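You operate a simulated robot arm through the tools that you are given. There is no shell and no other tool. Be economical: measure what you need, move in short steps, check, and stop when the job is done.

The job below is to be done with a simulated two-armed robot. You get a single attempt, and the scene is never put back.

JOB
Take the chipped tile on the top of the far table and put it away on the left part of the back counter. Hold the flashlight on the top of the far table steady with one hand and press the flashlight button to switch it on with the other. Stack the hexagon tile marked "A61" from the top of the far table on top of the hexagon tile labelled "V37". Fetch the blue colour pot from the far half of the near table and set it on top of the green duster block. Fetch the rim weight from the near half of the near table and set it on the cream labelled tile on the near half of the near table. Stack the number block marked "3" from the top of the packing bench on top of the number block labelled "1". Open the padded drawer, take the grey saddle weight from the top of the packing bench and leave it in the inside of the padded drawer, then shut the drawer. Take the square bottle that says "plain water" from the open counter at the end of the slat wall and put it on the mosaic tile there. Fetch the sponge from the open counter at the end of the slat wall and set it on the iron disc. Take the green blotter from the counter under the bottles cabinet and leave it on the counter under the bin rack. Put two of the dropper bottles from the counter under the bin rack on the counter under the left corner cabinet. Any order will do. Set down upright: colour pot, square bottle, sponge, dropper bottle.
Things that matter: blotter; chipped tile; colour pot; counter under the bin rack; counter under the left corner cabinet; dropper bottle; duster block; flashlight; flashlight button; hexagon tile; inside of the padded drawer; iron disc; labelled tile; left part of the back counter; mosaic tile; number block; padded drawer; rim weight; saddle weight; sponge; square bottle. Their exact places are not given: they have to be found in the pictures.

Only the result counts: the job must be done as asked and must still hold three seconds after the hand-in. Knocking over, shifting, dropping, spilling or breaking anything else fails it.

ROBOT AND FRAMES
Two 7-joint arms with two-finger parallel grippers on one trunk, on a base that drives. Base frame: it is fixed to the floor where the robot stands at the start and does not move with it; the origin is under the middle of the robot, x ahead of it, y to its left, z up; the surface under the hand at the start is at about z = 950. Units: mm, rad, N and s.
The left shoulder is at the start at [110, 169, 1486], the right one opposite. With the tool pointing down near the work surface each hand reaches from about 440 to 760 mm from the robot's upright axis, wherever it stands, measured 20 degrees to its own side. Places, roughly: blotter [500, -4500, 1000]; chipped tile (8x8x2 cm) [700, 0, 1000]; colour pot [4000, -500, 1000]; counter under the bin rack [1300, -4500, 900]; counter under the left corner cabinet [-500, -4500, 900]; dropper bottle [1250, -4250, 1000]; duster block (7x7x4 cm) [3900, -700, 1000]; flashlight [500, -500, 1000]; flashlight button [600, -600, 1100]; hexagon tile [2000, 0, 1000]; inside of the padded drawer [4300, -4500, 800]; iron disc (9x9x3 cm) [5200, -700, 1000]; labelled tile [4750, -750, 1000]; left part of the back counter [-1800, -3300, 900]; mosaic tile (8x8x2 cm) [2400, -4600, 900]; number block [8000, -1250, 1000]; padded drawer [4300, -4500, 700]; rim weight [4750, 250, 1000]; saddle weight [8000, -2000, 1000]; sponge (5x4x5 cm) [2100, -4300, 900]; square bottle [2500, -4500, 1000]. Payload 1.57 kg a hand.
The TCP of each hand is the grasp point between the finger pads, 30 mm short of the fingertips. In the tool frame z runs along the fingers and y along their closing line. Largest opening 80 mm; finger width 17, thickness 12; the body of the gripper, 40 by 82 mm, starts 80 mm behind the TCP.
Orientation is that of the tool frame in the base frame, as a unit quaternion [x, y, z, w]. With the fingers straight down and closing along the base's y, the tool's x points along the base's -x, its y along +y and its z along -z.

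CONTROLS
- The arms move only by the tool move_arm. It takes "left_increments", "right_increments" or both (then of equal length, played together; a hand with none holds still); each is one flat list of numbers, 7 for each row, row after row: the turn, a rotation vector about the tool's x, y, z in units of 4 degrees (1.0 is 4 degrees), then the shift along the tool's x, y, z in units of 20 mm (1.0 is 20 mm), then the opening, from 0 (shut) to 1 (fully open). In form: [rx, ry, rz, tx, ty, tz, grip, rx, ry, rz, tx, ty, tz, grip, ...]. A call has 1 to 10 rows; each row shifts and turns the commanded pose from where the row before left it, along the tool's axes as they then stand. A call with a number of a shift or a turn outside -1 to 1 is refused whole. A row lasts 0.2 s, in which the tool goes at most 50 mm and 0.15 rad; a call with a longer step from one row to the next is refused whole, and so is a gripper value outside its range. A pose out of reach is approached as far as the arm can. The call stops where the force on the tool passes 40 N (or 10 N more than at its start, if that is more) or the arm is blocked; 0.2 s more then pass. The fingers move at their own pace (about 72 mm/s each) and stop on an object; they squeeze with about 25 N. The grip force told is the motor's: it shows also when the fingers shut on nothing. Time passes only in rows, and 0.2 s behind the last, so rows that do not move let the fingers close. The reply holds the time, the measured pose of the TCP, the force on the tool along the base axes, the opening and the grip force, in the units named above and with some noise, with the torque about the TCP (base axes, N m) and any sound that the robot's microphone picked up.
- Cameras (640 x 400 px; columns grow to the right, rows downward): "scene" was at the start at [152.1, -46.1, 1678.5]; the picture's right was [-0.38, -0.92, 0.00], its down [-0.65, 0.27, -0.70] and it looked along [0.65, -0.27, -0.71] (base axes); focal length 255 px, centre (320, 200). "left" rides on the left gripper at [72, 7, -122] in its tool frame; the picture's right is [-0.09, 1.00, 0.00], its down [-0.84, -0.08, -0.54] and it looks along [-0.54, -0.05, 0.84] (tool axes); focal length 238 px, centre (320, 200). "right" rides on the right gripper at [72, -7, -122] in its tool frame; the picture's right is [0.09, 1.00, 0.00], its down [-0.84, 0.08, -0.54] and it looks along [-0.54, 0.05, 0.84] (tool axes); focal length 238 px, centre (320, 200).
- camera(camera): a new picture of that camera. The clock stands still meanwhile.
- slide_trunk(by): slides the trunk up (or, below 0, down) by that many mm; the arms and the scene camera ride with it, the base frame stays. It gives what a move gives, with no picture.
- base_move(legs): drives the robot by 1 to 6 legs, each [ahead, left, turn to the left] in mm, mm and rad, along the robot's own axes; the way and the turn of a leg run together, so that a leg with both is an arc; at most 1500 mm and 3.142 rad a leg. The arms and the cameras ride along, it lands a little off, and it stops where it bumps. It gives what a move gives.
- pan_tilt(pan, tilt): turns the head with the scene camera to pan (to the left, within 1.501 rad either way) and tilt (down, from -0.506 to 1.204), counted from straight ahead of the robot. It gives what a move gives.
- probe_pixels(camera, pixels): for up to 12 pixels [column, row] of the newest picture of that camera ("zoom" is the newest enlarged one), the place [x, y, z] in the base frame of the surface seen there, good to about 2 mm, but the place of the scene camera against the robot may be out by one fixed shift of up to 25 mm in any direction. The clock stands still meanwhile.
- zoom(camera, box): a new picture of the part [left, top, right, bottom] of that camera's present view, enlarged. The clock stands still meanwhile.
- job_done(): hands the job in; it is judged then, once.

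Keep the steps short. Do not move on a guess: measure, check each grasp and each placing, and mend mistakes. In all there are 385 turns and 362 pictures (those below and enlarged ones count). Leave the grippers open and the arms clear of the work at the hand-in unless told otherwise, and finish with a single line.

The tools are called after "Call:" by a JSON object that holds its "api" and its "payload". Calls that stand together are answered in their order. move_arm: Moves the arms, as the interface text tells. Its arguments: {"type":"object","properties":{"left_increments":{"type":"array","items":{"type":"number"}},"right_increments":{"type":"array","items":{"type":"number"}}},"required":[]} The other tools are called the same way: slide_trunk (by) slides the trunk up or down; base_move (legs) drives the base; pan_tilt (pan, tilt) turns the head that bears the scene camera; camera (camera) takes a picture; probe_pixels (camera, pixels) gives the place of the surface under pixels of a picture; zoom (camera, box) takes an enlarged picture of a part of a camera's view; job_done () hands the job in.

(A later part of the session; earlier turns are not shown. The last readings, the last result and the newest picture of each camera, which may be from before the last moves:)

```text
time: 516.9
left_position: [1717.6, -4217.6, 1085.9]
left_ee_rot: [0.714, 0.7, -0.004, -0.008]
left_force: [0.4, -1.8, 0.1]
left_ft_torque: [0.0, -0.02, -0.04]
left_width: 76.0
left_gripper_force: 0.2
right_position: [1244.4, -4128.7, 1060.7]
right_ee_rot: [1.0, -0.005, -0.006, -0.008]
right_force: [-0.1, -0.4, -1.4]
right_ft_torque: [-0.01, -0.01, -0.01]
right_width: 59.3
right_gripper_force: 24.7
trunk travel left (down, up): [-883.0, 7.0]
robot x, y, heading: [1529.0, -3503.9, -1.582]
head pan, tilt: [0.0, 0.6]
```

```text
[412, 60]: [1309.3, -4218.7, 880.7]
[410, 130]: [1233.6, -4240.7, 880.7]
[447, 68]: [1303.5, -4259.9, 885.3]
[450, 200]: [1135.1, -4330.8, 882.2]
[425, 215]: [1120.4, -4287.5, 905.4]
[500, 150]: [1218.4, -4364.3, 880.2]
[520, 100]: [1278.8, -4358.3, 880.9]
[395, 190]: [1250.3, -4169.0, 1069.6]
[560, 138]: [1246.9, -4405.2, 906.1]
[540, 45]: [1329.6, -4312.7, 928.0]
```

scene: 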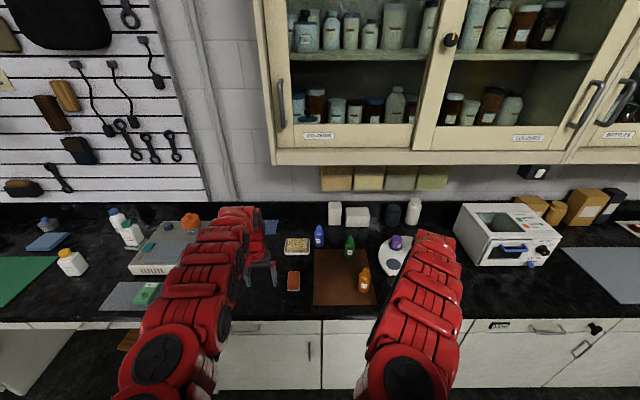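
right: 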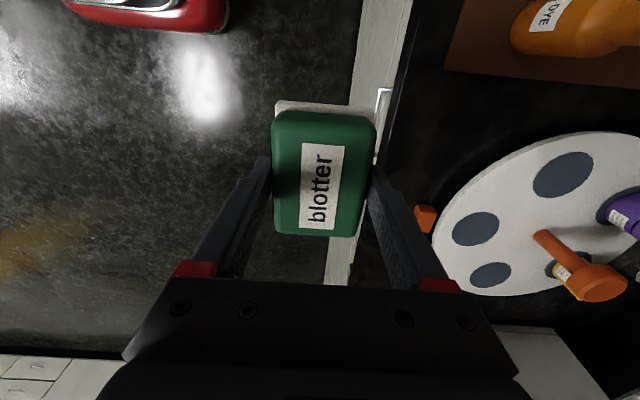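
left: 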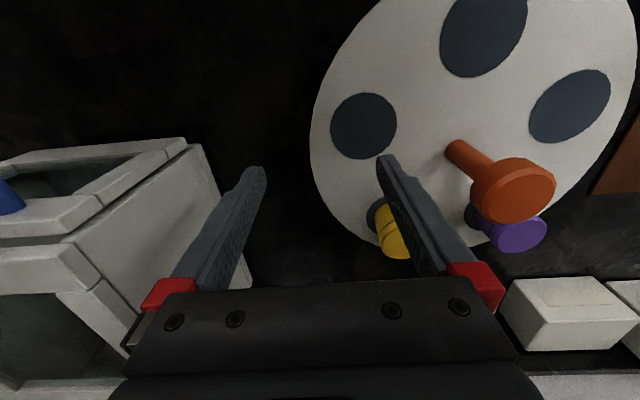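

Free spot at (1235,-4290). Drive forward 160, lower.

Call:
{"api": "base_move", "payload": {"legs": [[0, 0, 0.011], [160, -10, 0]]}}

Call:
{"api": "slide_trunk", "payload": {"by": -60}}

Call:
{"api": "camera", "payload": {"camera": "right"}}

Call:
{"api": "camera", "payload": {"camera": "left"}}

```text
time: 518.6
left_position: [1714.2, -4370.7, 1086.1]
left_ee_rot: [0.712, 0.702, -0.006, -0.007]
left_force: [0.7, 1.0, 0.7]
left_ft_torque: [0.01, -0.01, -0.04]
left_width: 75.8
left_gripper_force: 0.2
right_position: [1239.4, -4285.5, 1063.7]
right_ee_rot: [1.0, 0.0, -0.006, -0.007]
right_force: [0.7, 0.4, -0.5]
right_ft_torque: [-0.02, 0.02, -0.03]
right_width: 59.3
right_gripper_force: 25.0
trunk travel left (down, up): [-883.0, 7.0]
robot x, y, heading: [1520.5, -3663.4, -1.576]
head pan, tilt: [0.0, 0.6]
```

```text
time: 519.6
left_position: [1713.5, -4372.2, 1025.2]
left_ee_rot: [0.712, 0.702, -0.006, -0.007]
left_force: [-0.5, 1.3, 1.0]
left_ft_torque: [0.01, -0.03, -0.02]
left_width: 75.9
left_gripper_force: 0.1
right_position: [1239.6, -4285.2, 1000.9]
right_ee_rot: [1.0, -0.001, -0.005, -0.007]
right_force: [1.0, -0.3, -0.7]
right_ft_torque: [0.02, -0.05, 0.0]
right_width: 59.2
right_gripper_force: 25.2
trunk travel left (down, up): [-823.0, 67.0]
robot x, y, heading: [1522.3, -3660.5, -1.568]
head pan, tilt: [0.0, 0.6]
```

```text
166 pictures are left
```

right: 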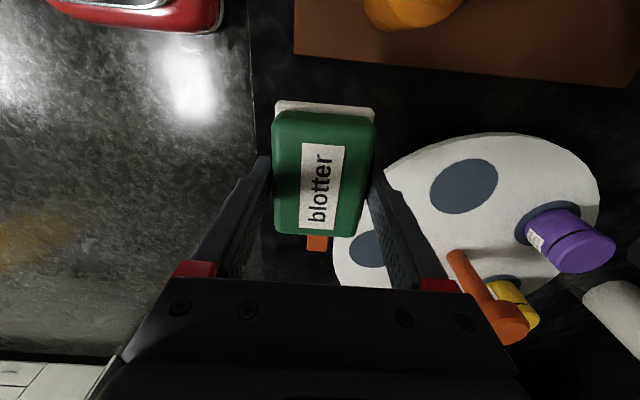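

```text
165 pictures are left
```

left: 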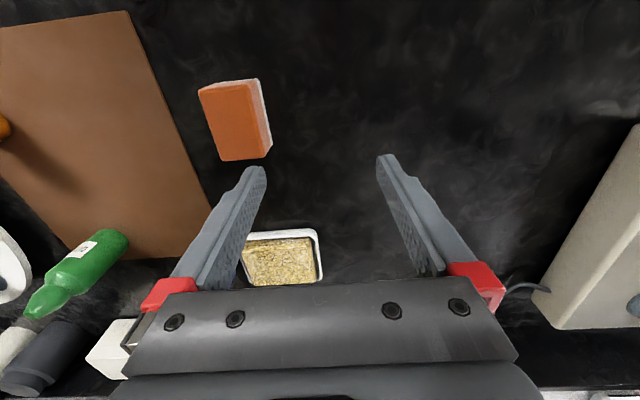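

Call:
{"api": "probe_pixels", "payload": {"camera": "right", "pixels": [[388, 163], [384, 175], [420, 140], [300, 50], [380, 30]]}}

Call:
{"api": "move_arm", "payload": {"right_increments": [0, 0, 0, 0.1, -0.4, 0, 0, 0, 0, 0, 0, 0, 1, 0, 0, 0, 0, 0, 0, 1, 0, 0, 0, 0, 0, 0, 1, 0]}}

Call:
{"api": "camera", "payload": {"camera": "right"}}

```text
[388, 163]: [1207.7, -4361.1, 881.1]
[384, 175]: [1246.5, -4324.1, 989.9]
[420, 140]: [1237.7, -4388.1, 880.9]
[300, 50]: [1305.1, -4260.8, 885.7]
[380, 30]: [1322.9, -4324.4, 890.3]
```

```text
time: 520.6
left_position: [1714.4, -4374.4, 1024.8]
left_ee_rot: [0.711, 0.703, -0.005, -0.007]
left_force: [0.3, -0.5, 0.8]
left_ft_torque: [0.0, 0.02, 0.0]
left_width: 76.1
left_gripper_force: 0.1
right_position: [1238.3, -4277.6, 940.5]
right_ee_rot: [1.0, -0.001, -0.006, -0.008]
right_force: [-0.5, -0.1, -1.5]
right_ft_torque: [-0.01, -0.01, -0.01]
right_width: 59.2
right_gripper_force: 24.6
trunk travel left (down, up): [-823.0, 67.0]
robot x, y, heading: [1522.0, -3659.6, -1.57]
head pan, tilt: [0.0, 0.6]
```

```text
164 pictures are left
```

right: 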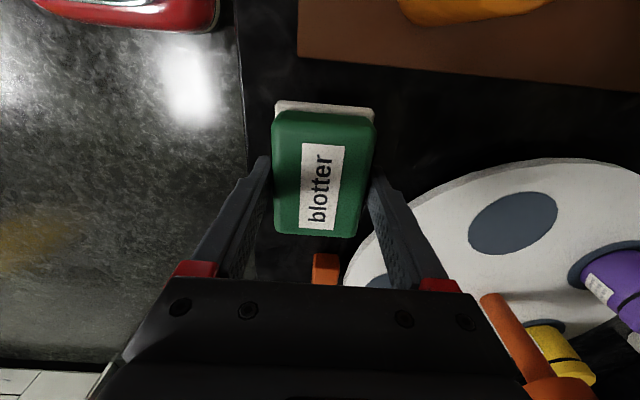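

Call:
{"api": "move_arm", "payload": {"right_increments": [0, 0, 0, 0, 0, 0.8, 0, 0, 0, 0, 0, 0, 0.2, 0, 0, 0, 0, 0, 0, 0.1, 0, 0, 0, 0, 0, 0, 0.08, 0, 0, 0, 0, 0, 0, 0, 0]}}

```text
time: 521.8
left_position: [1714.8, -4372.5, 1024.3]
left_ee_rot: [0.712, 0.702, -0.005, -0.007]
left_force: [0.2, -0.3, 0.2]
left_ft_torque: [0.01, 0.0, 0.0]
left_width: 76.0
left_gripper_force: 0.1
right_position: [1240.5, -4278.8, 916.5]
right_ee_rot: [1.0, -0.002, -0.007, -0.008]
right_force: [-0.6, 0.4, -0.6]
right_ft_torque: [0.01, 0.04, -0.01]
right_width: 59.0
right_gripper_force: 24.7
trunk travel left (down, up): [-823.0, 67.0]
robot x, y, heading: [1522.9, -3660.8, -1.575]
head pan, tilt: [0.0, 0.6]
```

Call:
{"api": "move_arm", "payload": {"right_increments": [0, 0, 0, 0, 0, 0.08, 0, 0, 0, 0, 0, 0, 0.05, 0, 0, 0, 0, 0, 0, 0, 0.85, 0, 0, 0, 0, 0, 0, 0.92, 0, 0, 0, 0, 0, 0, 0.92, 0, 0, 0, 0, 0, -0.5, 0.92, 0, 0, 0, 0, 0, -1, 0.92, 0, 0, 0, 0, 0, -1, 0.92, 0, 0, 0, 0, 0, -1, 0.92, 0, 0, 0, 0, 0, -1, 0.92]}}

Call:
{"api": "camera", "payload": {"camera": "right"}}

```text
time: 524.0
left_position: [1714.8, -4373.6, 1024.5]
left_ee_rot: [0.712, 0.703, -0.006, -0.006]
left_force: [-0.4, -0.1, 0.1]
left_ft_torque: [-0.01, -0.02, 0.01]
left_width: 76.1
left_gripper_force: 0.0
right_position: [1240.9, -4277.9, 1004.1]
right_ee_rot: [1.0, -0.003, -0.006, -0.007]
right_force: [1.0, 0.4, 0.8]
right_ft_torque: [0.02, 0.01, 0.02]
right_width: 73.6
right_gripper_force: 0.0
trunk travel left (down, up): [-823.0, 67.0]
robot x, y, heading: [1518.3, -3658.7, -1.569]
head pan, tilt: [0.0, 0.6]
```

```text
163 pictures are left
```

right: 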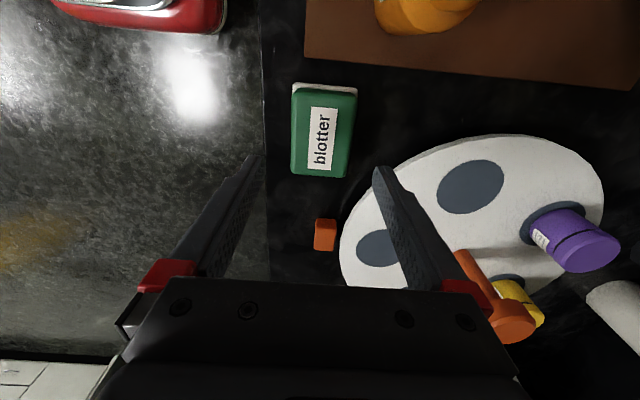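

Blotter placed on the bin rack counter. Now the dropper bottles: raise the trunk, back 100, strafe right 150 and measure with the left camera.

Call:
{"api": "slide_trunk", "payload": {"by": 60}}

Call:
{"api": "base_move", "payload": {"legs": [[-60, 0, 0], [0, -180, 0]]}}

Call:
{"api": "camera", "payload": {"camera": "left"}}

```text
time: 525.0
left_position: [1713.5, -4373.2, 1084.9]
left_ee_rot: [0.712, 0.702, -0.005, -0.008]
left_force: [0.1, 0.5, -0.5]
left_ft_torque: [0.0, -0.01, 0.01]
left_width: 75.7
left_gripper_force: 0.1
right_position: [1241.2, -4278.9, 1064.7]
right_ee_rot: [1.0, -0.001, -0.006, -0.008]
right_force: [0.0, -0.4, 0.2]
right_ft_torque: [0.04, 0.0, -0.01]
right_width: 73.2
right_gripper_force: 0.1
trunk travel left (down, up): [-883.0, 7.0]
robot x, y, heading: [1520.6, -3663.4, -1.572]
head pan, tilt: [0.0, 0.6]
```

```text
time: 527.1
left_position: [1538.0, -4316.8, 1084.1]
left_ee_rot: [0.712, 0.702, -0.006, -0.008]
left_force: [-0.7, -0.5, -0.6]
left_ft_torque: [0.04, 0.01, -0.03]
left_width: 76.0
left_gripper_force: 0.2
right_position: [1065.2, -4221.6, 1063.5]
right_ee_rot: [1.0, -0.002, -0.007, -0.008]
right_force: [0.2, 0.1, 0.1]
right_ft_torque: [-0.01, 0.03, 0.0]
right_width: 73.7
right_gripper_force: 0.0
trunk travel left (down, up): [-883.0, 7.0]
robot x, y, heading: [1343.9, -3601.9, -1.574]
head pan, tilt: [0.0, 0.6]
```

```text
162 pictures are left
```

left: 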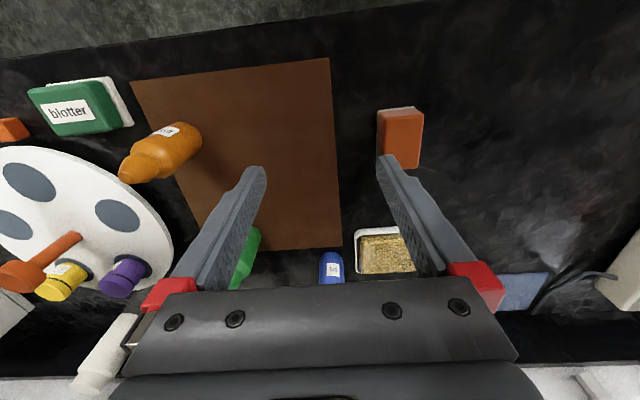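

Call:
{"api": "probe_pixels", "payload": {"camera": "left", "pixels": [[130, 175], [190, 135], [165, 150], [330, 255], [330, 275], [320, 262], [343, 262], [150, 130], [175, 165], [250, 235]]}}

Call:
{"api": "zoom", "payload": {"camera": "left", "box": [110, 110, 220, 195]}}

```text
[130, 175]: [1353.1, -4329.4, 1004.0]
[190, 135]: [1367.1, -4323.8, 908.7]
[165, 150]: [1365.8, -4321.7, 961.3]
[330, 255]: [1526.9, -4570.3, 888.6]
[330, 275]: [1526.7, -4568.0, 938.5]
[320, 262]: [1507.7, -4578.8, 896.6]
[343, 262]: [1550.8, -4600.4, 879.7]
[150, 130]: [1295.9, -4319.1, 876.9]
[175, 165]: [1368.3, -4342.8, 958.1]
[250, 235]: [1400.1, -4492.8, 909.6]
```

```text
4.71 times, centred on (165, 152) of left
```

zoom: 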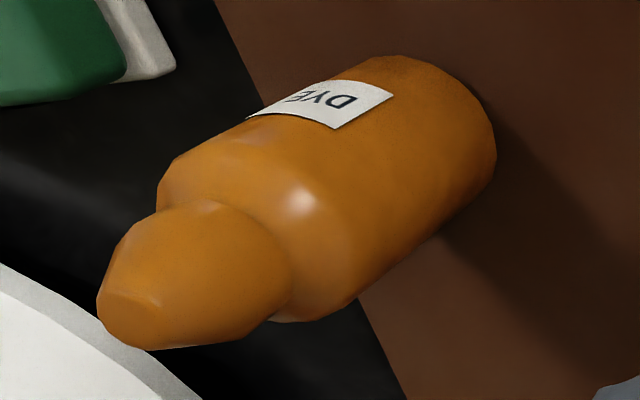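

Orange bottle ≈(1356,-4341), ~125 mm tall. Bring the left hand over it.

Call:
{"api": "base_move", "payload": {"legs": [[0, -178, 0], [24, 0, 0]]}}

Call:
{"api": "camera", "payload": {"camera": "left"}}

Call:
{"api": "camera", "payload": {"camera": "right"}}

```text
time: 529.0
left_position: [1354.7, -4333.6, 1088.0]
left_ee_rot: [0.712, 0.702, -0.007, -0.006]
left_force: [1.0, 0.4, -0.3]
left_ft_torque: [-0.04, 0.03, 0.01]
left_width: 76.2
left_gripper_force: 0.0
right_position: [881.5, -4239.0, 1067.5]
right_ee_rot: [1.0, -0.002, -0.006, -0.006]
right_force: [0.3, 1.1, -0.3]
right_ft_torque: [-0.05, 0.0, 0.02]
right_width: 73.5
right_gripper_force: 0.0
trunk travel left (down, up): [-883.0, 7.0]
robot x, y, heading: [1158.9, -3629.7, -1.57]
head pan, tilt: [0.0, 0.6]
```

```text
160 pictures are left
```

left: 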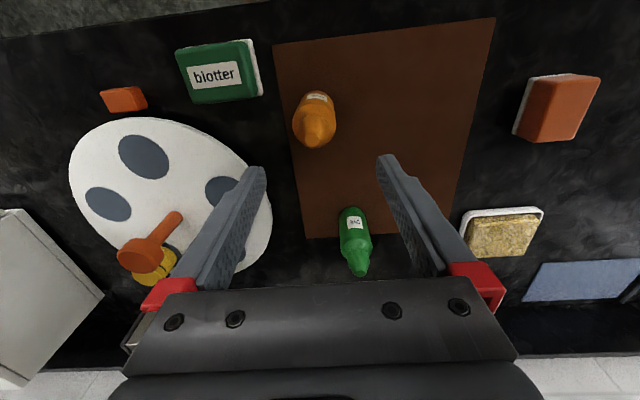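

```text
159 pictures are left
```

right: 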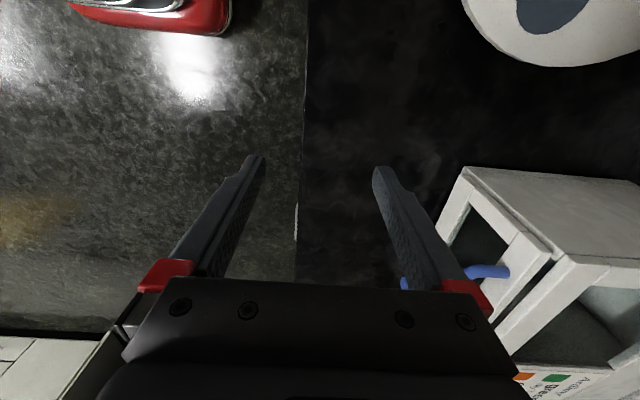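

Call:
{"api": "zoom", "payload": {"camera": "left", "box": [270, 80, 370, 160]}}

Call:
{"api": "probe_pixels", "payload": {"camera": "left", "pixels": [[318, 138], [294, 118], [335, 112], [313, 95], [315, 115], [318, 147], [356, 220], [342, 230], [370, 228], [360, 268], [360, 255]]}}

```text
5.00 times, centred on (320, 120) of left
```

zoom: 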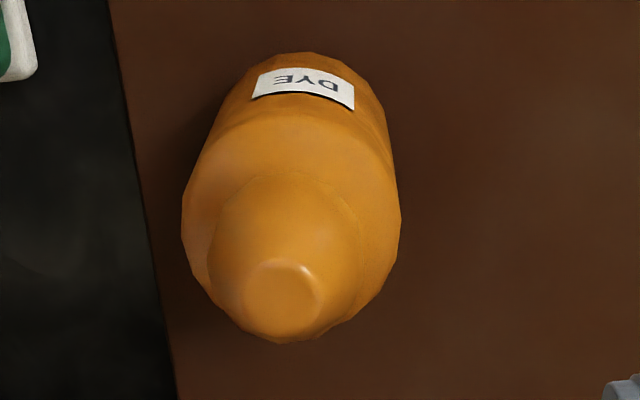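

```text
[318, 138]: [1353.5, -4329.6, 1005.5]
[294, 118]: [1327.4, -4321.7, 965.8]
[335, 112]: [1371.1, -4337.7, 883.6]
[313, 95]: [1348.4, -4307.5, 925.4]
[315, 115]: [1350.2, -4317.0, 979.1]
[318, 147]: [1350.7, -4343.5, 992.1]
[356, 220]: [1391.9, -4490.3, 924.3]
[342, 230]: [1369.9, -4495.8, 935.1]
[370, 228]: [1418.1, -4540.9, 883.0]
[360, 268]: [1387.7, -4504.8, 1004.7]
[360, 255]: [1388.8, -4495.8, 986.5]
```

Call:
{"api": "move_arm", "payload": {"left_increments": [0, 0, 0, 1, -0.1, 0, 0.85, 0, 0, 0, 1, -0.1, 0, 0.85, 0, 0, 0, 1, -0.06, 0, 0.85]}}

Call:
{"api": "base_move", "payload": {"legs": [[58, 0, 0]]}}

Call:
{"api": "slide_trunk", "payload": {"by": -50}}

Call:
{"api": "camera", "payload": {"camera": "left"}}

```text
time: 529.8
left_position: [1353.3, -4298.6, 1084.5]
left_ee_rot: [0.711, 0.703, -0.004, -0.008]
left_force: [0.5, -0.7, -0.5]
left_ft_torque: [0.03, 0.0, 0.0]
left_width: 67.9
left_gripper_force: 0.1
left hand out of reach, approached as far as the arm can: row 3
right_position: [881.2, -4244.5, 1063.2]
right_ee_rot: [1.0, -0.001, -0.007, -0.009]
right_force: [0.4, -0.7, -0.4]
right_ft_torque: [0.03, 0.0, 0.02]
right_width: 73.8
right_gripper_force: 0.0
trunk travel left (down, up): [-883.0, 7.0]
robot x, y, heading: [1161.3, -3625.5, -1.567]
head pan, tilt: [0.0, 0.6]
```

```text
time: 530.8
left_position: [1349.9, -4350.6, 1089.5]
left_ee_rot: [0.713, 0.701, -0.007, -0.005]
left_force: [0.6, 0.5, 1.3]
left_ft_torque: [-0.05, -0.01, -0.01]
left_width: 67.9
left_gripper_force: 0.0
right_position: [878.3, -4295.3, 1066.9]
right_ee_rot: [1.0, -0.002, -0.006, -0.005]
right_force: [0.8, 0.6, 0.2]
right_ft_torque: [-0.04, 0.02, -0.02]
right_width: 73.7
right_gripper_force: 0.0
trunk travel left (down, up): [-883.0, 7.0]
robot x, y, heading: [1161.3, -3685.6, -1.571]
head pan, tilt: [0.0, 0.6]
```

```text
time: 531.7
left_position: [1349.4, -4356.4, 1035.5]
left_ee_rot: [0.712, 0.702, -0.006, -0.007]
left_force: [0.6, 0.5, -0.2]
left_ft_torque: [0.02, 0.01, -0.01]
left_width: 67.8
left_gripper_force: 0.0
right_position: [878.9, -4300.7, 1014.3]
right_ee_rot: [1.0, -0.002, -0.006, -0.009]
right_force: [-0.6, -0.9, 0.3]
right_ft_torque: [0.03, 0.0, 0.0]
right_width: 73.8
right_gripper_force: 0.1
trunk travel left (down, up): [-833.0, 57.0]
robot x, y, heading: [1159.8, -3688.6, -1.576]
head pan, tilt: [0.0, 0.6]
```

```text
157 pictures are left
```

left: 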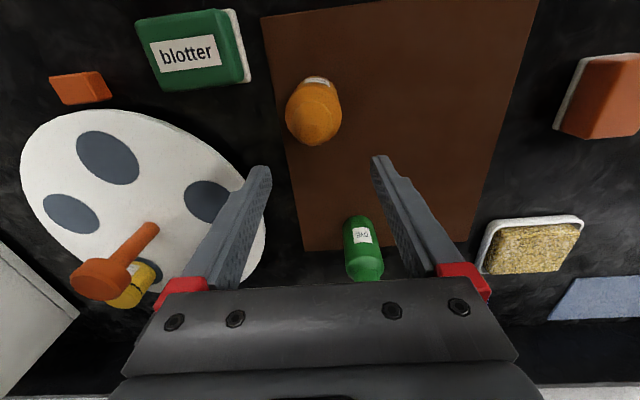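

Call:
{"api": "move_arm", "payload": {"left_increments": [0, 0, 0, 0.62, 0, 0, 0.85, 0, 0, 0, 0.62, 0, 0, 0.85, 0, 0, 0, 0, 0, 0.5, 0.85, 0, 0, 0, 0, 0, 1, 0.85]}}

Call:
{"api": "camera", "payload": {"camera": "left"}}

```text
time: 532.7
left_position: [1349.4, -4332.3, 1004.9]
left_ee_rot: [0.712, 0.702, -0.005, -0.006]
left_force: [-0.4, -0.5, -0.7]
left_ft_torque: [0.04, -0.06, 0.0]
left_width: 68.0
left_gripper_force: 0.1
left hand out of reach, approached as far as the arm can: row 1
right_position: [877.5, -4302.6, 1013.7]
right_ee_rot: [1.0, -0.002, -0.006, -0.008]
right_force: [-0.6, -0.6, -0.5]
right_ft_torque: [0.02, -0.02, -0.03]
right_width: 73.6
right_gripper_force: 0.0
trunk travel left (down, up): [-833.0, 57.0]
robot x, y, heading: [1160.5, -3680.1, -1.576]
head pan, tilt: [0.0, 0.6]
```

```text
156 pictures are left
```

left: 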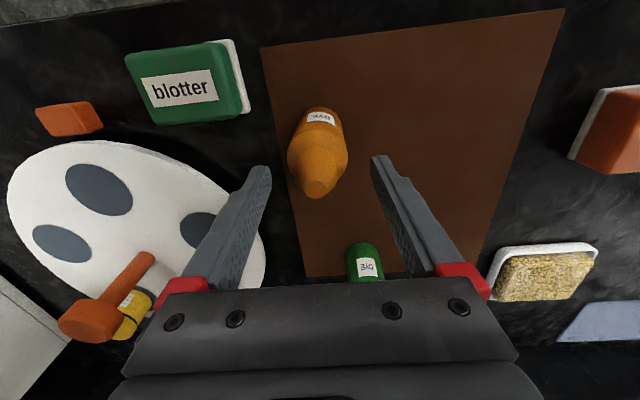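

Call:
{"api": "move_arm", "payload": {"left_increments": [0, 0, 0, 0, -0.1, 1, 0.85, 0, 0, 0, 0, 0, 1, 0.85, 0, 0, 0, 0, 0, 1, 0.85, 0, 0, 0, 0, 0, 0.35, 0.85]}}

Call:
{"api": "camera", "payload": {"camera": "left"}}

```text
time: 533.7
left_position: [1346.7, -4330.7, 938.4]
left_ee_rot: [0.712, 0.702, -0.006, -0.008]
left_force: [0.6, 0.2, -0.6]
left_ft_torque: [0.02, 0.0, 0.02]
left_width: 68.1
left_gripper_force: 0.1
right_position: [878.4, -4300.3, 1014.6]
right_ee_rot: [1.0, -0.002, -0.005, -0.008]
right_force: [-0.4, 0.6, -0.4]
right_ft_torque: [0.0, -0.03, -0.01]
right_width: 73.6
right_gripper_force: 0.0
trunk travel left (down, up): [-833.0, 57.0]
robot x, y, heading: [1162.3, -3686.5, -1.573]
head pan, tilt: [0.0, 0.6]
```

```text
155 pictures are left
```

left: 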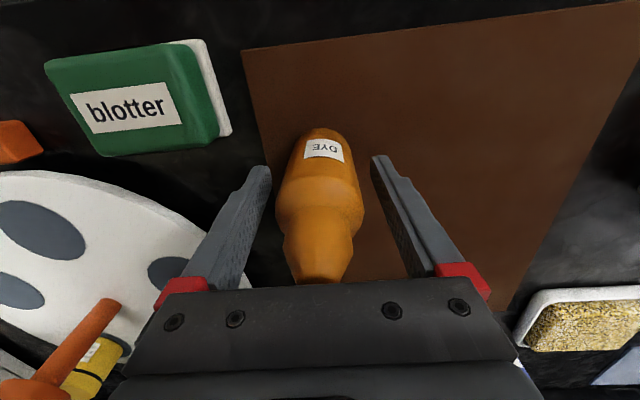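

Call:
{"api": "move_arm", "payload": {"left_increments": [0, 0, 0, 0, 0, 0, 0.6, 0, 0, 0, 0, 0, 0, 0.4, 0, 0, 0, 0, 0, 0, 0, 0, 0, 0, 0, 0, 0, 0, 0, 0, 0, 0, 0, -0.25, 0, 0, 0, 0, 0, 0, -0.5, 0]}}

Call:
{"api": "slide_trunk", "payload": {"by": 50}}

Call:
{"api": "move_arm", "payload": {"left_increments": [0, 0, 0, 0, 0, -0.7, 0, 0, 0, 0, 0, 0, -0.7, 0, 0, 0, 0, 0, 0, -0.7, 0, 0, 0, 0, 0, 0, -0.7, 0]}}

Call:
{"api": "camera", "payload": {"camera": "left"}}

```text
time: 535.1
left_position: [1347.5, -4331.7, 954.1]
left_ee_rot: [0.712, 0.702, -0.005, -0.007]
left_force: [-0.3, -0.6, -0.3]
left_ft_torque: [0.01, -0.04, 0.02]
left_width: 44.5
left_gripper_force: 24.4
right_position: [877.9, -4301.6, 1013.2]
right_ee_rot: [1.0, -0.003, -0.005, -0.008]
right_force: [0.0, -0.3, -0.1]
right_ft_torque: [0.01, -0.01, 0.02]
right_width: 73.6
right_gripper_force: 0.0
trunk travel left (down, up): [-833.0, 57.0]
robot x, y, heading: [1162.3, -3683.7, -1.576]
head pan, tilt: [0.0, 0.6]
```

```text
time: 536.0
left_position: [1347.1, -4331.1, 1005.7]
left_ee_rot: [0.712, 0.702, -0.004, -0.008]
left_force: [0.3, -0.7, -1.2]
left_ft_torque: [0.01, 0.03, 0.01]
left_width: 44.5
left_gripper_force: 25.3
right_position: [878.6, -4300.7, 1064.4]
right_ee_rot: [1.0, -0.002, -0.005, -0.008]
right_force: [-0.2, -1.0, -0.6]
right_ft_torque: [0.0, -0.02, -0.02]
right_width: 73.3
right_gripper_force: 0.0
trunk travel left (down, up): [-883.0, 7.0]
robot x, y, heading: [1161.3, -3683.3, -1.576]
head pan, tilt: [0.0, 0.6]
```

```text
time: 537.0
left_position: [1349.4, -4332.0, 1059.8]
left_ee_rot: [0.712, 0.702, -0.005, -0.007]
left_force: [0.3, 0.4, -0.4]
left_ft_torque: [0.0, 0.0, -0.01]
left_width: 44.5
left_gripper_force: 24.8
right_position: [879.5, -4300.3, 1063.8]
right_ee_rot: [1.0, -0.002, -0.006, -0.008]
right_force: [-0.9, 0.5, 0.1]
right_ft_torque: [0.02, 0.0, -0.02]
right_width: 73.7
right_gripper_force: 0.0
trunk travel left (down, up): [-883.0, 7.0]
robot x, y, heading: [1164.8, -3684.0, -1.576]
head pan, tilt: [0.0, 0.6]
```

```text
154 pictures are left
```

left: 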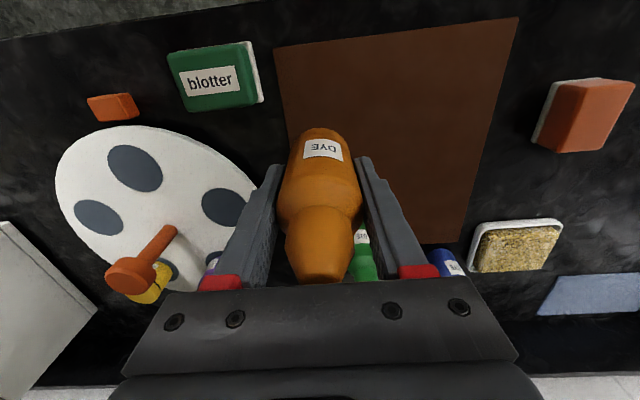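

Orange bottle held. Before fetching the green one with the right hand, check the overhead cabinet and bins.

Call:
{"api": "base_move", "payload": {"legs": [[-180, 0, 0], [0, 508, 0]]}}

Call:
{"api": "camera", "payload": {"camera": "scene"}}

```text
time: 541.0
left_position: [1842.4, -4157.0, 1059.8]
left_ee_rot: [0.713, 0.701, -0.005, -0.008]
left_force: [-0.5, -0.7, -1.7]
left_ft_torque: [-0.01, -0.01, 0.0]
left_width: 44.7
left_gripper_force: 25.4
right_position: [1373.3, -4123.8, 1063.4]
right_ee_rot: [1.0, -0.004, -0.006, -0.007]
right_force: [0.3, -0.1, 0.3]
right_ft_torque: [-0.01, 0.01, 0.02]
right_width: 73.6
right_gripper_force: 0.1
trunk travel left (down, up): [-883.0, 7.0]
robot x, y, heading: [1661.0, -3507.5, -1.577]
head pan, tilt: [0.0, 0.6]
```

```text
153 pictures are left
```

scene: 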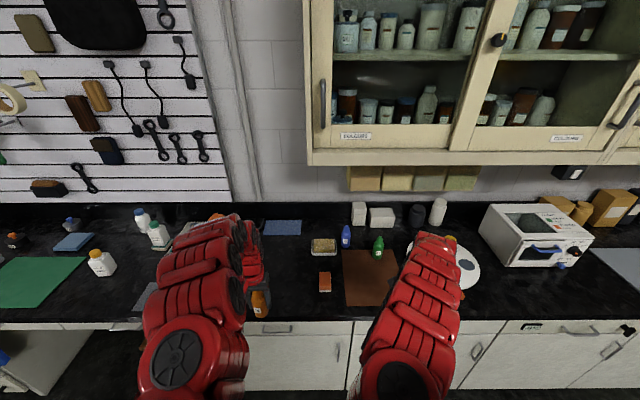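

Call:
{"api": "probe_pixels", "payload": {"camera": "scene", "pixels": [[420, 155], [420, 164], [345, 160], [400, 190], [400, 168], [460, 188], [378, 240], [346, 228], [355, 240]]}}

Call:
{"api": "camera", "payload": {"camera": "right"}}

```text
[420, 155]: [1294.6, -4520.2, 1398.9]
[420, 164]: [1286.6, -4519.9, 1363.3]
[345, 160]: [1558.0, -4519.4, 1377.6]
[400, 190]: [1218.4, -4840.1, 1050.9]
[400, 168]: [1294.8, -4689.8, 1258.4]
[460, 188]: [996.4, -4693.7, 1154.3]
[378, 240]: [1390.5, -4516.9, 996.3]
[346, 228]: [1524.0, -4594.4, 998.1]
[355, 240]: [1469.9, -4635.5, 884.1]
```

```text
152 pictures are left
```

right: 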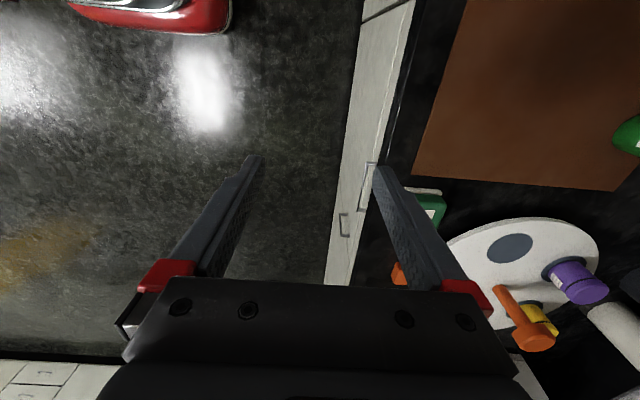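

Call:
{"api": "base_move", "payload": {"legs": [[320, 14, 0]]}}

Call:
{"api": "camera", "payload": {"camera": "right"}}

```text
time: 543.2
left_position: [1854.6, -4479.0, 1060.2]
left_ee_rot: [0.715, 0.699, -0.006, -0.007]
left_force: [0.2, -0.3, -0.5]
left_ft_torque: [-0.01, 0.01, -0.03]
left_width: 44.6
left_gripper_force: 25.5
right_position: [1384.4, -4444.6, 1063.9]
right_ee_rot: [1.0, -0.005, -0.006, -0.007]
right_force: [-1.2, 0.2, -0.6]
right_ft_torque: [0.01, 0.01, 0.02]
right_width: 73.3
right_gripper_force: 0.0
trunk travel left (down, up): [-883.0, 7.0]
robot x, y, heading: [1667.9, -3828.3, -1.58]
head pan, tilt: [0.0, 0.6]
```

```text
151 pictures are left
```

right: 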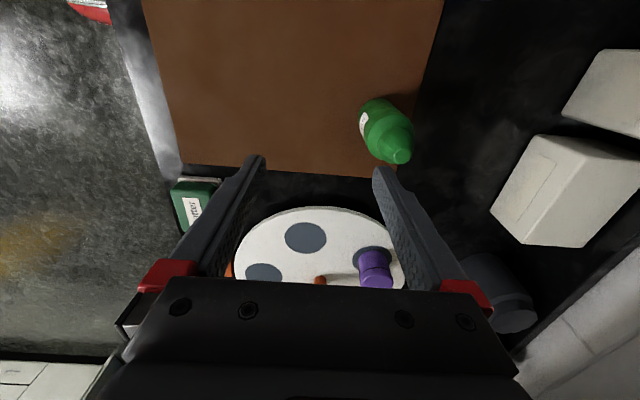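

Call:
{"api": "zoom", "payload": {"camera": "right", "box": [345, 85, 430, 175]}}

Call:
{"api": "probe_pixels", "payload": {"camera": "right", "pixels": [[402, 155], [408, 130], [365, 125], [373, 145], [385, 103], [398, 148], [388, 125]]}}

```text
4.44 times, centred on (388, 130) of right
```

zoom: 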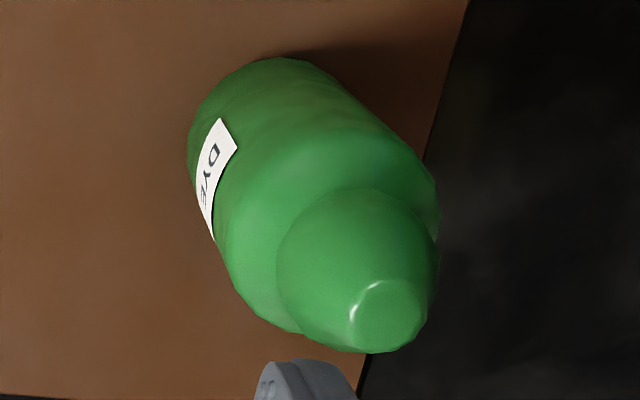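

```text
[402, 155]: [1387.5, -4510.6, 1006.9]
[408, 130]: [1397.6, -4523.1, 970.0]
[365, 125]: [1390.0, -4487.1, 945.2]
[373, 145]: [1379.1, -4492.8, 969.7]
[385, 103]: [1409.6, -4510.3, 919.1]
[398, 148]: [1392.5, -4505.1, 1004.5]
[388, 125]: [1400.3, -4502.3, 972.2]
```

Call:
{"api": "move_arm", "payload": {"right_increments": [0, 0, 0, 0.07, 0.805, 0, 0.85, 0, 0, 0, 0.07, 0.805, 0, 0.85, 0, 0, 0, 0.07, 0.805, 0, 0.85, 0, 0, 0, 0.07, 0.805, 0, 0.85]}}

Call:
{"api": "camera", "payload": {"camera": "right"}}

```text
time: 544.2
left_position: [1852.5, -4473.6, 1061.9]
left_ee_rot: [0.714, 0.7, -0.007, -0.005]
left_force: [0.3, -0.5, -0.6]
left_ft_torque: [-0.01, 0.01, -0.01]
left_width: 44.3
left_gripper_force: 24.6
right_position: [1386.8, -4496.8, 1060.1]
right_ee_rot: [1.0, -0.006, -0.005, -0.011]
right_force: [0.2, -0.9, 0.7]
right_ft_torque: [0.0, -0.01, 0.0]
right_width: 67.8
right_gripper_force: 0.2
trunk travel left (down, up): [-883.0, 7.0]
robot x, y, heading: [1669.5, -3830.0, -1.584]
head pan, tilt: [0.0, 0.6]
```

```text
149 pictures are left
```

right: 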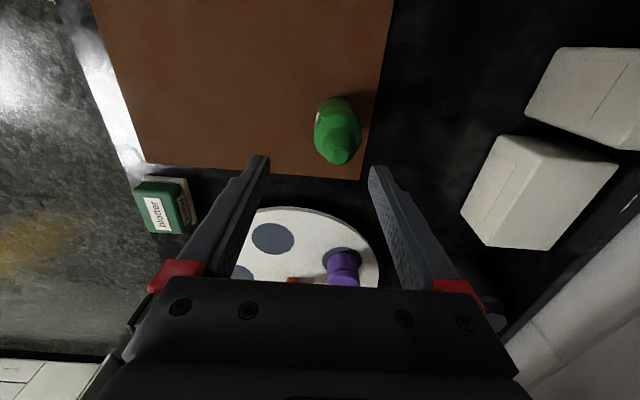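

Call:
{"api": "move_arm", "payload": {"right_increments": [0, 0, 0, 0.12, 0.6, 0, 0.85]}}

Call:
{"api": "slide_trunk", "payload": {"by": -60}}

Call:
{"api": "camera", "payload": {"camera": "right"}}

```text
time: 544.6
left_position: [1849.2, -4465.6, 1066.2]
left_ee_rot: [0.715, 0.699, -0.008, -0.001]
left_force: [-0.7, 0.1, -1.1]
left_ft_torque: [-0.04, 0.02, 0.0]
left_width: 44.5
left_gripper_force: 25.6
right_position: [1387.8, -4496.8, 1060.9]
right_ee_rot: [1.0, -0.007, -0.004, -0.013]
right_force: [0.1, -0.1, 0.1]
right_ft_torque: [0.02, 0.0, -0.04]
right_width: 68.0
right_gripper_force: 0.0
trunk travel left (down, up): [-883.0, 7.0]
robot x, y, heading: [1671.3, -3831.6, -1.578]
head pan, tilt: [0.0, 0.6]
```

```text
time: 545.6
left_position: [1852.2, -4475.6, 1004.1]
left_ee_rot: [0.715, 0.699, -0.007, -0.006]
left_force: [0.0, 1.4, -0.8]
left_ft_torque: [-0.05, 0.01, 0.01]
left_width: 44.6
left_gripper_force: 25.0
right_position: [1391.2, -4518.7, 1009.2]
right_ee_rot: [1.0, -0.006, -0.005, -0.004]
right_force: [0.3, 0.4, -0.2]
right_ft_torque: [-0.09, -0.04, -0.03]
right_width: 68.1
right_gripper_force: 0.0
trunk travel left (down, up): [-823.0, 67.0]
robot x, y, heading: [1668.8, -3833.7, -1.578]
head pan, tilt: [0.0, 0.6]
```

```text
148 pictures are left
```

right: 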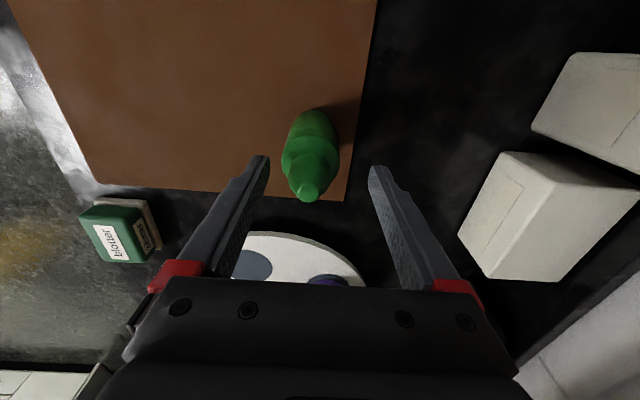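

Call:
{"api": "move_arm", "payload": {"right_increments": [0, 0, 0, -0.05, -0.46, 0, 0.9, 0, 0, 0, 0, 0, 1, 0.9, 0, 0, 0, 0, 0, 1, 0.9]}}

Call:
{"api": "camera", "payload": {"camera": "right"}}

```text
time: 546.4
left_position: [1854.9, -4481.9, 998.6]
left_ee_rot: [0.713, 0.701, -0.004, -0.008]
left_force: [-0.1, -0.1, -1.0]
left_ft_torque: [0.02, 0.02, 0.05]
left_width: 44.3
left_gripper_force: 24.7
right_position: [1389.0, -4514.7, 962.2]
right_ee_rot: [1.0, -0.006, -0.006, -0.009]
right_force: [0.3, -0.5, 0.4]
right_ft_torque: [0.03, 0.02, 0.02]
right_width: 71.9
right_gripper_force: 0.1
trunk travel left (down, up): [-823.0, 67.0]
robot x, y, heading: [1669.5, -3834.6, -1.577]
head pan, tilt: [0.0, 0.6]
```

```text
147 pictures are left
```

right: 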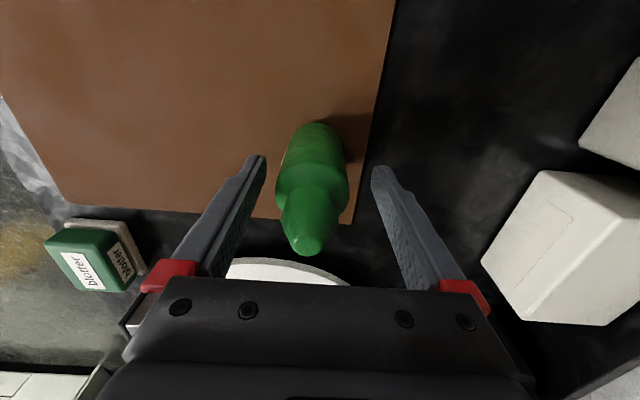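

Call:
{"api": "move_arm", "payload": {"right_increments": [0, 0, 0, 0, -0.25, 0, 0.9, 0, 0, 0, 0, 0, 1, 0.9, 0, 0, 0, 0, 0, 0.15, 0.9, 0, 0, 0, 0, 0, 0, 0.6, 0, 0, 0, 0, 0, 0, 0.3, 0, 0, 0, 0, 0, 0, 0, 0, 0, 0, 0, 0, 0, 0, 0, 0, 0, 0, 0, 0, 0]}}

Call:
{"api": "camera", "payload": {"camera": "right"}}

```text
time: 548.2
left_position: [1854.0, -4479.8, 1000.0]
left_ee_rot: [0.715, 0.7, -0.005, -0.008]
left_force: [-0.3, -0.1, -1.8]
left_ft_torque: [0.0, -0.02, -0.03]
left_width: 44.7
left_gripper_force: 24.7
right_position: [1390.3, -4507.8, 941.1]
right_ee_rot: [1.0, -0.006, -0.005, -0.007]
right_force: [0.5, 0.0, 4.8]
right_ft_torque: [-0.21, -0.02, 0.01]
right_width: 44.5
right_gripper_force: 25.0
trunk travel left (down, up): [-823.0, 67.0]
robot x, y, heading: [1670.3, -3831.4, -1.577]
head pan, tilt: [0.0, 0.6]
```

```text
146 pictures are left
```

right: 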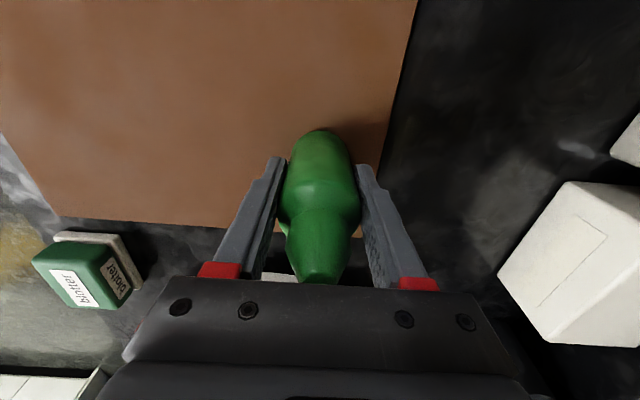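

Gripped (44.5 mm). Lift with trunk and arm.

Call:
{"api": "move_arm", "payload": {"right_increments": [0, 0, 0, 0, 0, -0.25, 0, 0, 0, 0, 0, 0, -0.5, 0, 0, 0, 0, 0, 0, -0.7, 0, 0, 0, 0, 0, 0, -0.7, 0]}}

Call:
{"api": "slide_trunk", "payload": {"by": 60}}

Call:
{"api": "camera", "payload": {"camera": "right"}}

```text
time: 549.2
left_position: [1853.2, -4481.3, 998.9]
left_ee_rot: [0.715, 0.699, -0.005, -0.007]
left_force: [-0.7, 0.4, -0.6]
left_ft_torque: [0.01, 0.01, -0.01]
left_width: 44.5
left_gripper_force: 25.4
right_position: [1390.7, -4509.1, 984.6]
right_ee_rot: [1.0, -0.005, -0.005, -0.007]
right_force: [0.7, -0.7, -1.7]
right_ft_torque: [-0.02, 0.01, -0.01]
right_width: 44.9
right_gripper_force: 25.0
trunk travel left (down, up): [-823.0, 67.0]
robot x, y, heading: [1669.2, -3830.6, -1.577]
head pan, tilt: [0.0, 0.6]
```

```text
time: 550.2
left_position: [1854.5, -4480.2, 1059.8]
left_ee_rot: [0.714, 0.7, -0.005, -0.008]
left_force: [0.2, 0.0, 0.0]
left_ft_torque: [-0.06, 0.02, 0.02]
left_width: 44.5
left_gripper_force: 25.3
right_position: [1391.2, -4507.3, 1042.7]
right_ee_rot: [1.0, -0.005, -0.006, -0.008]
right_force: [-0.7, 0.1, -1.9]
right_ft_torque: [-0.03, 0.01, -0.04]
right_width: 44.6
right_gripper_force: 25.3
trunk travel left (down, up): [-883.0, 7.0]
robot x, y, heading: [1671.5, -3827.4, -1.582]
head pan, tilt: [0.0, 0.6]
```

```text
145 pictures are left
```

right: 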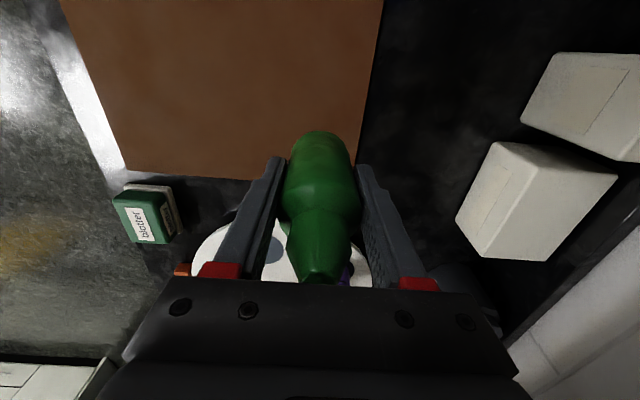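

Both bottles held. Drive to the left corner counter and look.

Call:
{"api": "base_move", "payload": {"legs": [[-400, 0, 0.01], [0, -1500, 0], [0, -500, 0]]}}

Call:
{"api": "pan_tilt", "payload": {"pan": 0.0, "tilt": 0.5}}

Call:
{"api": "camera", "payload": {"camera": "scene"}}

```text
time: 562.3
left_position: [-154.5, -4069.4, 1059.3]
left_ee_rot: [0.716, 0.698, -0.005, -0.008]
left_force: [-0.8, 0.0, -1.8]
left_ft_torque: [0.03, 0.02, 0.02]
left_width: 44.5
left_gripper_force: 25.1
right_position: [-616.7, -4096.0, 1043.8]
right_ee_rot: [1.0, -0.008, -0.006, -0.008]
right_force: [0.6, -0.5, -0.7]
right_ft_torque: [-0.04, 0.07, -0.02]
right_width: 44.8
right_gripper_force: 24.8
trunk travel left (down, up): [-883.0, 7.0]
robot x, y, heading: [-336.3, -3419.2, -1.581]
head pan, tilt: [0.0, 0.6]
```

```text
time: 563.0
left_position: [-154.8, -4069.4, 1058.9]
left_ee_rot: [0.716, 0.698, -0.004, -0.009]
left_force: [0.7, -0.5, -0.6]
left_ft_torque: [-0.01, 0.02, -0.02]
left_width: 44.5
left_gripper_force: 24.9
right_position: [-618.2, -4094.7, 1043.8]
right_ee_rot: [1.0, -0.008, -0.006, -0.007]
right_force: [0.1, -0.6, -0.6]
right_ft_torque: [-0.03, -0.03, 0.02]
right_width: 44.6
right_gripper_force: 24.6
trunk travel left (down, up): [-883.0, 7.0]
robot x, y, heading: [-336.2, -3418.8, -1.583]
head pan, tilt: [0.0, 0.499]
```

```text
144 pictures are left
```

scene: 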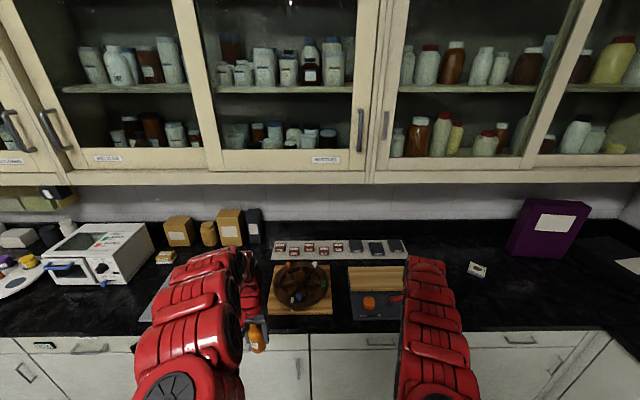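

Call:
{"api": "probe_pixels", "payload": {"camera": "scene", "pixels": [[387, 168], [360, 168], [205, 165], [450, 255], [500, 275], [590, 290], [478, 270], [540, 240], [430, 300], [600, 160], [380, 300], [620, 330]]}}

Call:
{"api": "zoom", "payload": {"camera": "scene", "box": [340, 220, 640, 340]}}

Call:
{"api": "zoom", "payload": {"camera": "scene", "box": [180, 120, 480, 200]}}

```text
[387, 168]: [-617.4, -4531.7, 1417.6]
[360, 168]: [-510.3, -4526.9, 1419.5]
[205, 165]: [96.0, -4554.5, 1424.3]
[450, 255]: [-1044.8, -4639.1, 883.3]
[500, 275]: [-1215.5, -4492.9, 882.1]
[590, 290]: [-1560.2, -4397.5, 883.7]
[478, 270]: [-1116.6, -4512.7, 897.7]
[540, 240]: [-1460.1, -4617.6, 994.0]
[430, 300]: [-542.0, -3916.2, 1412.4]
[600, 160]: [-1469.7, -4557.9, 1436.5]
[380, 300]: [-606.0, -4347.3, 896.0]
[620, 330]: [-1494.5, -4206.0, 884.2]
```

```text
2.13 times, centred on (490, 280) of scene
```

zoom: 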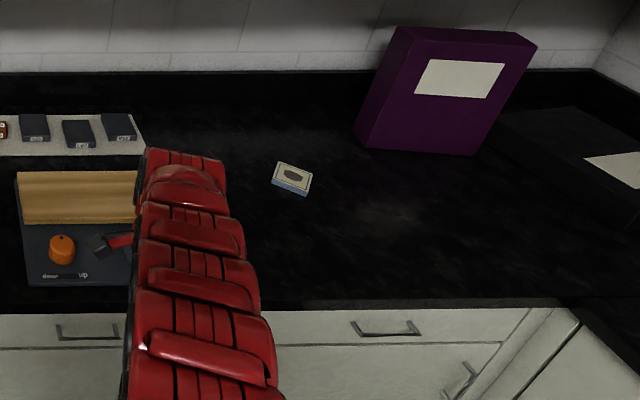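

```text
2.13 times, centred on (330, 160) of scene
```

zoom: 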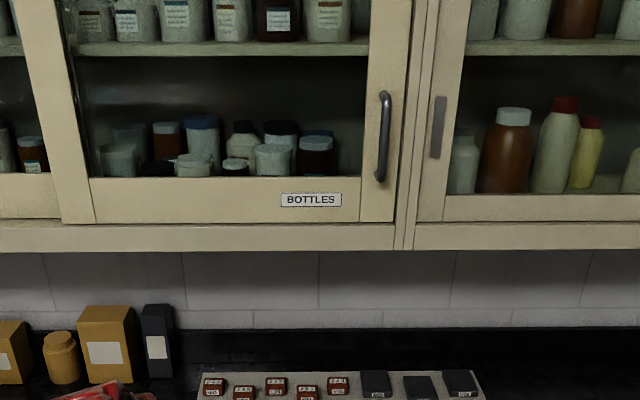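

Counter under the corner cabinet starts about x≈-600 and continues to the corner; the area x≈-700…-900 looks free. Move there and look with the right camera.

Call:
{"api": "base_move", "payload": {"legs": [[0, -170, 0.01], [270, 0, 0]]}}

Call:
{"api": "camera", "payload": {"camera": "right"}}

Call:
{"api": "camera", "payload": {"camera": "left"}}

Call:
{"api": "camera", "payload": {"camera": "scene"}}

```text
time: 565.9
left_position: [-328.9, -4337.1, 1060.4]
left_ee_rot: [0.716, 0.698, -0.005, -0.007]
left_force: [-1.0, 0.0, -0.4]
left_ft_torque: [-0.02, -0.01, -0.01]
left_width: 44.5
left_gripper_force: 25.2
right_position: [-792.3, -4360.7, 1044.0]
right_ee_rot: [1.0, -0.008, -0.006, -0.007]
right_force: [0.1, 0.4, -1.2]
right_ft_torque: [-0.03, 0.03, -0.02]
right_width: 44.7
right_gripper_force: 25.4
trunk travel left (down, up): [-883.0, 7.0]
robot x, y, heading: [-510.7, -3690.3, -1.581]
head pan, tilt: [0.0, 0.499]
```

```text
141 pictures are left
```

right: 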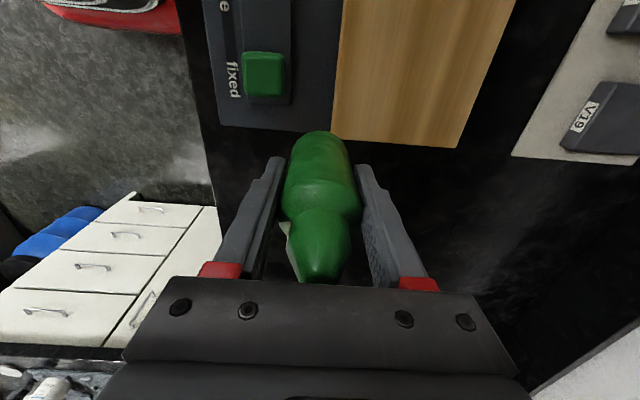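

```text
140 pictures are left
```

left: 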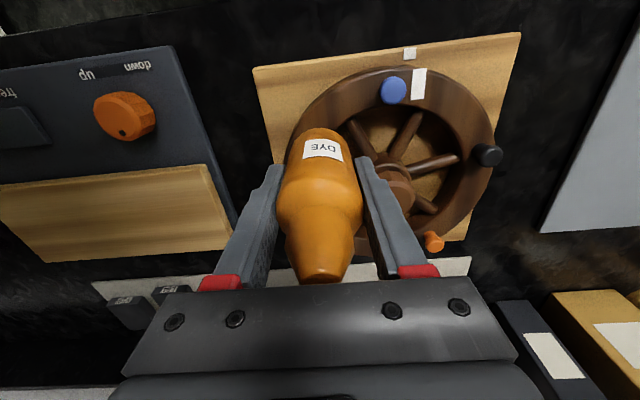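

```text
139 pictures are left
```

scene: 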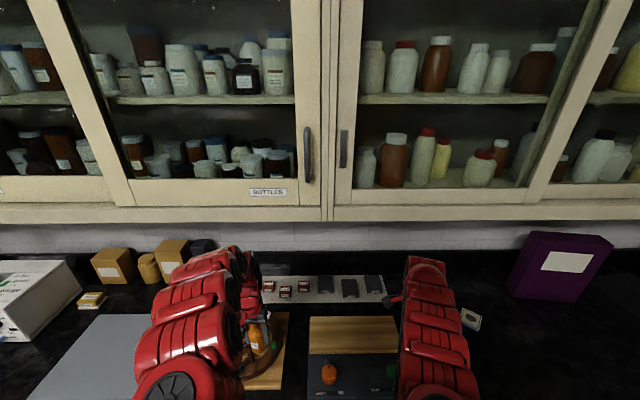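

Call:
{"api": "probe_pixels", "payload": {"camera": "right", "pixels": [[230, 150], [300, 130], [455, 145], [515, 155], [470, 250], [430, 170], [240, 120], [265, 75], [400, 120], [200, 60]]}}

Call:
{"api": "probe_pixels", "payload": {"camera": "scene", "pixels": [[325, 212], [345, 212], [130, 190], [560, 190], [470, 320], [530, 330], [590, 340], [545, 270]]}}

```text
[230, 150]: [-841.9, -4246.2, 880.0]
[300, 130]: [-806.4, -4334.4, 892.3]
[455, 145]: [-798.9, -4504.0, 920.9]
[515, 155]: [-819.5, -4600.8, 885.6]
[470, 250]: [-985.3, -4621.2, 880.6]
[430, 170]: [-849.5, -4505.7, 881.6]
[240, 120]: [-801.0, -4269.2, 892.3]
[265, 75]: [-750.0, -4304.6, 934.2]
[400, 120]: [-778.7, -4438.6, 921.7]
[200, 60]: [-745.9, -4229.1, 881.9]
```

```text
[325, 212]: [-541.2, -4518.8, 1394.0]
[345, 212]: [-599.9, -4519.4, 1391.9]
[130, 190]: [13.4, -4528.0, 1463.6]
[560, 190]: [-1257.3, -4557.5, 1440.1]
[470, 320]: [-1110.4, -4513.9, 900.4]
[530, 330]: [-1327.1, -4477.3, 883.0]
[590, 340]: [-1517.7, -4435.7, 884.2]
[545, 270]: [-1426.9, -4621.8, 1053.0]
```

Call:
{"api": "probe_pixels", "payload": {"camera": "left", "pixels": [[470, 90], [393, 88], [488, 153], [395, 190], [330, 100], [120, 105], [110, 200]]}}

```text
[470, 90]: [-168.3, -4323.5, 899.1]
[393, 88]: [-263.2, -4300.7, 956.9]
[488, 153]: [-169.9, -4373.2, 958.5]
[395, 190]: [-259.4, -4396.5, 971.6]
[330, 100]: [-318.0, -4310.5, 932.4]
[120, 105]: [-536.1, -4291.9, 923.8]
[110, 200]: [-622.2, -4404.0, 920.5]
```

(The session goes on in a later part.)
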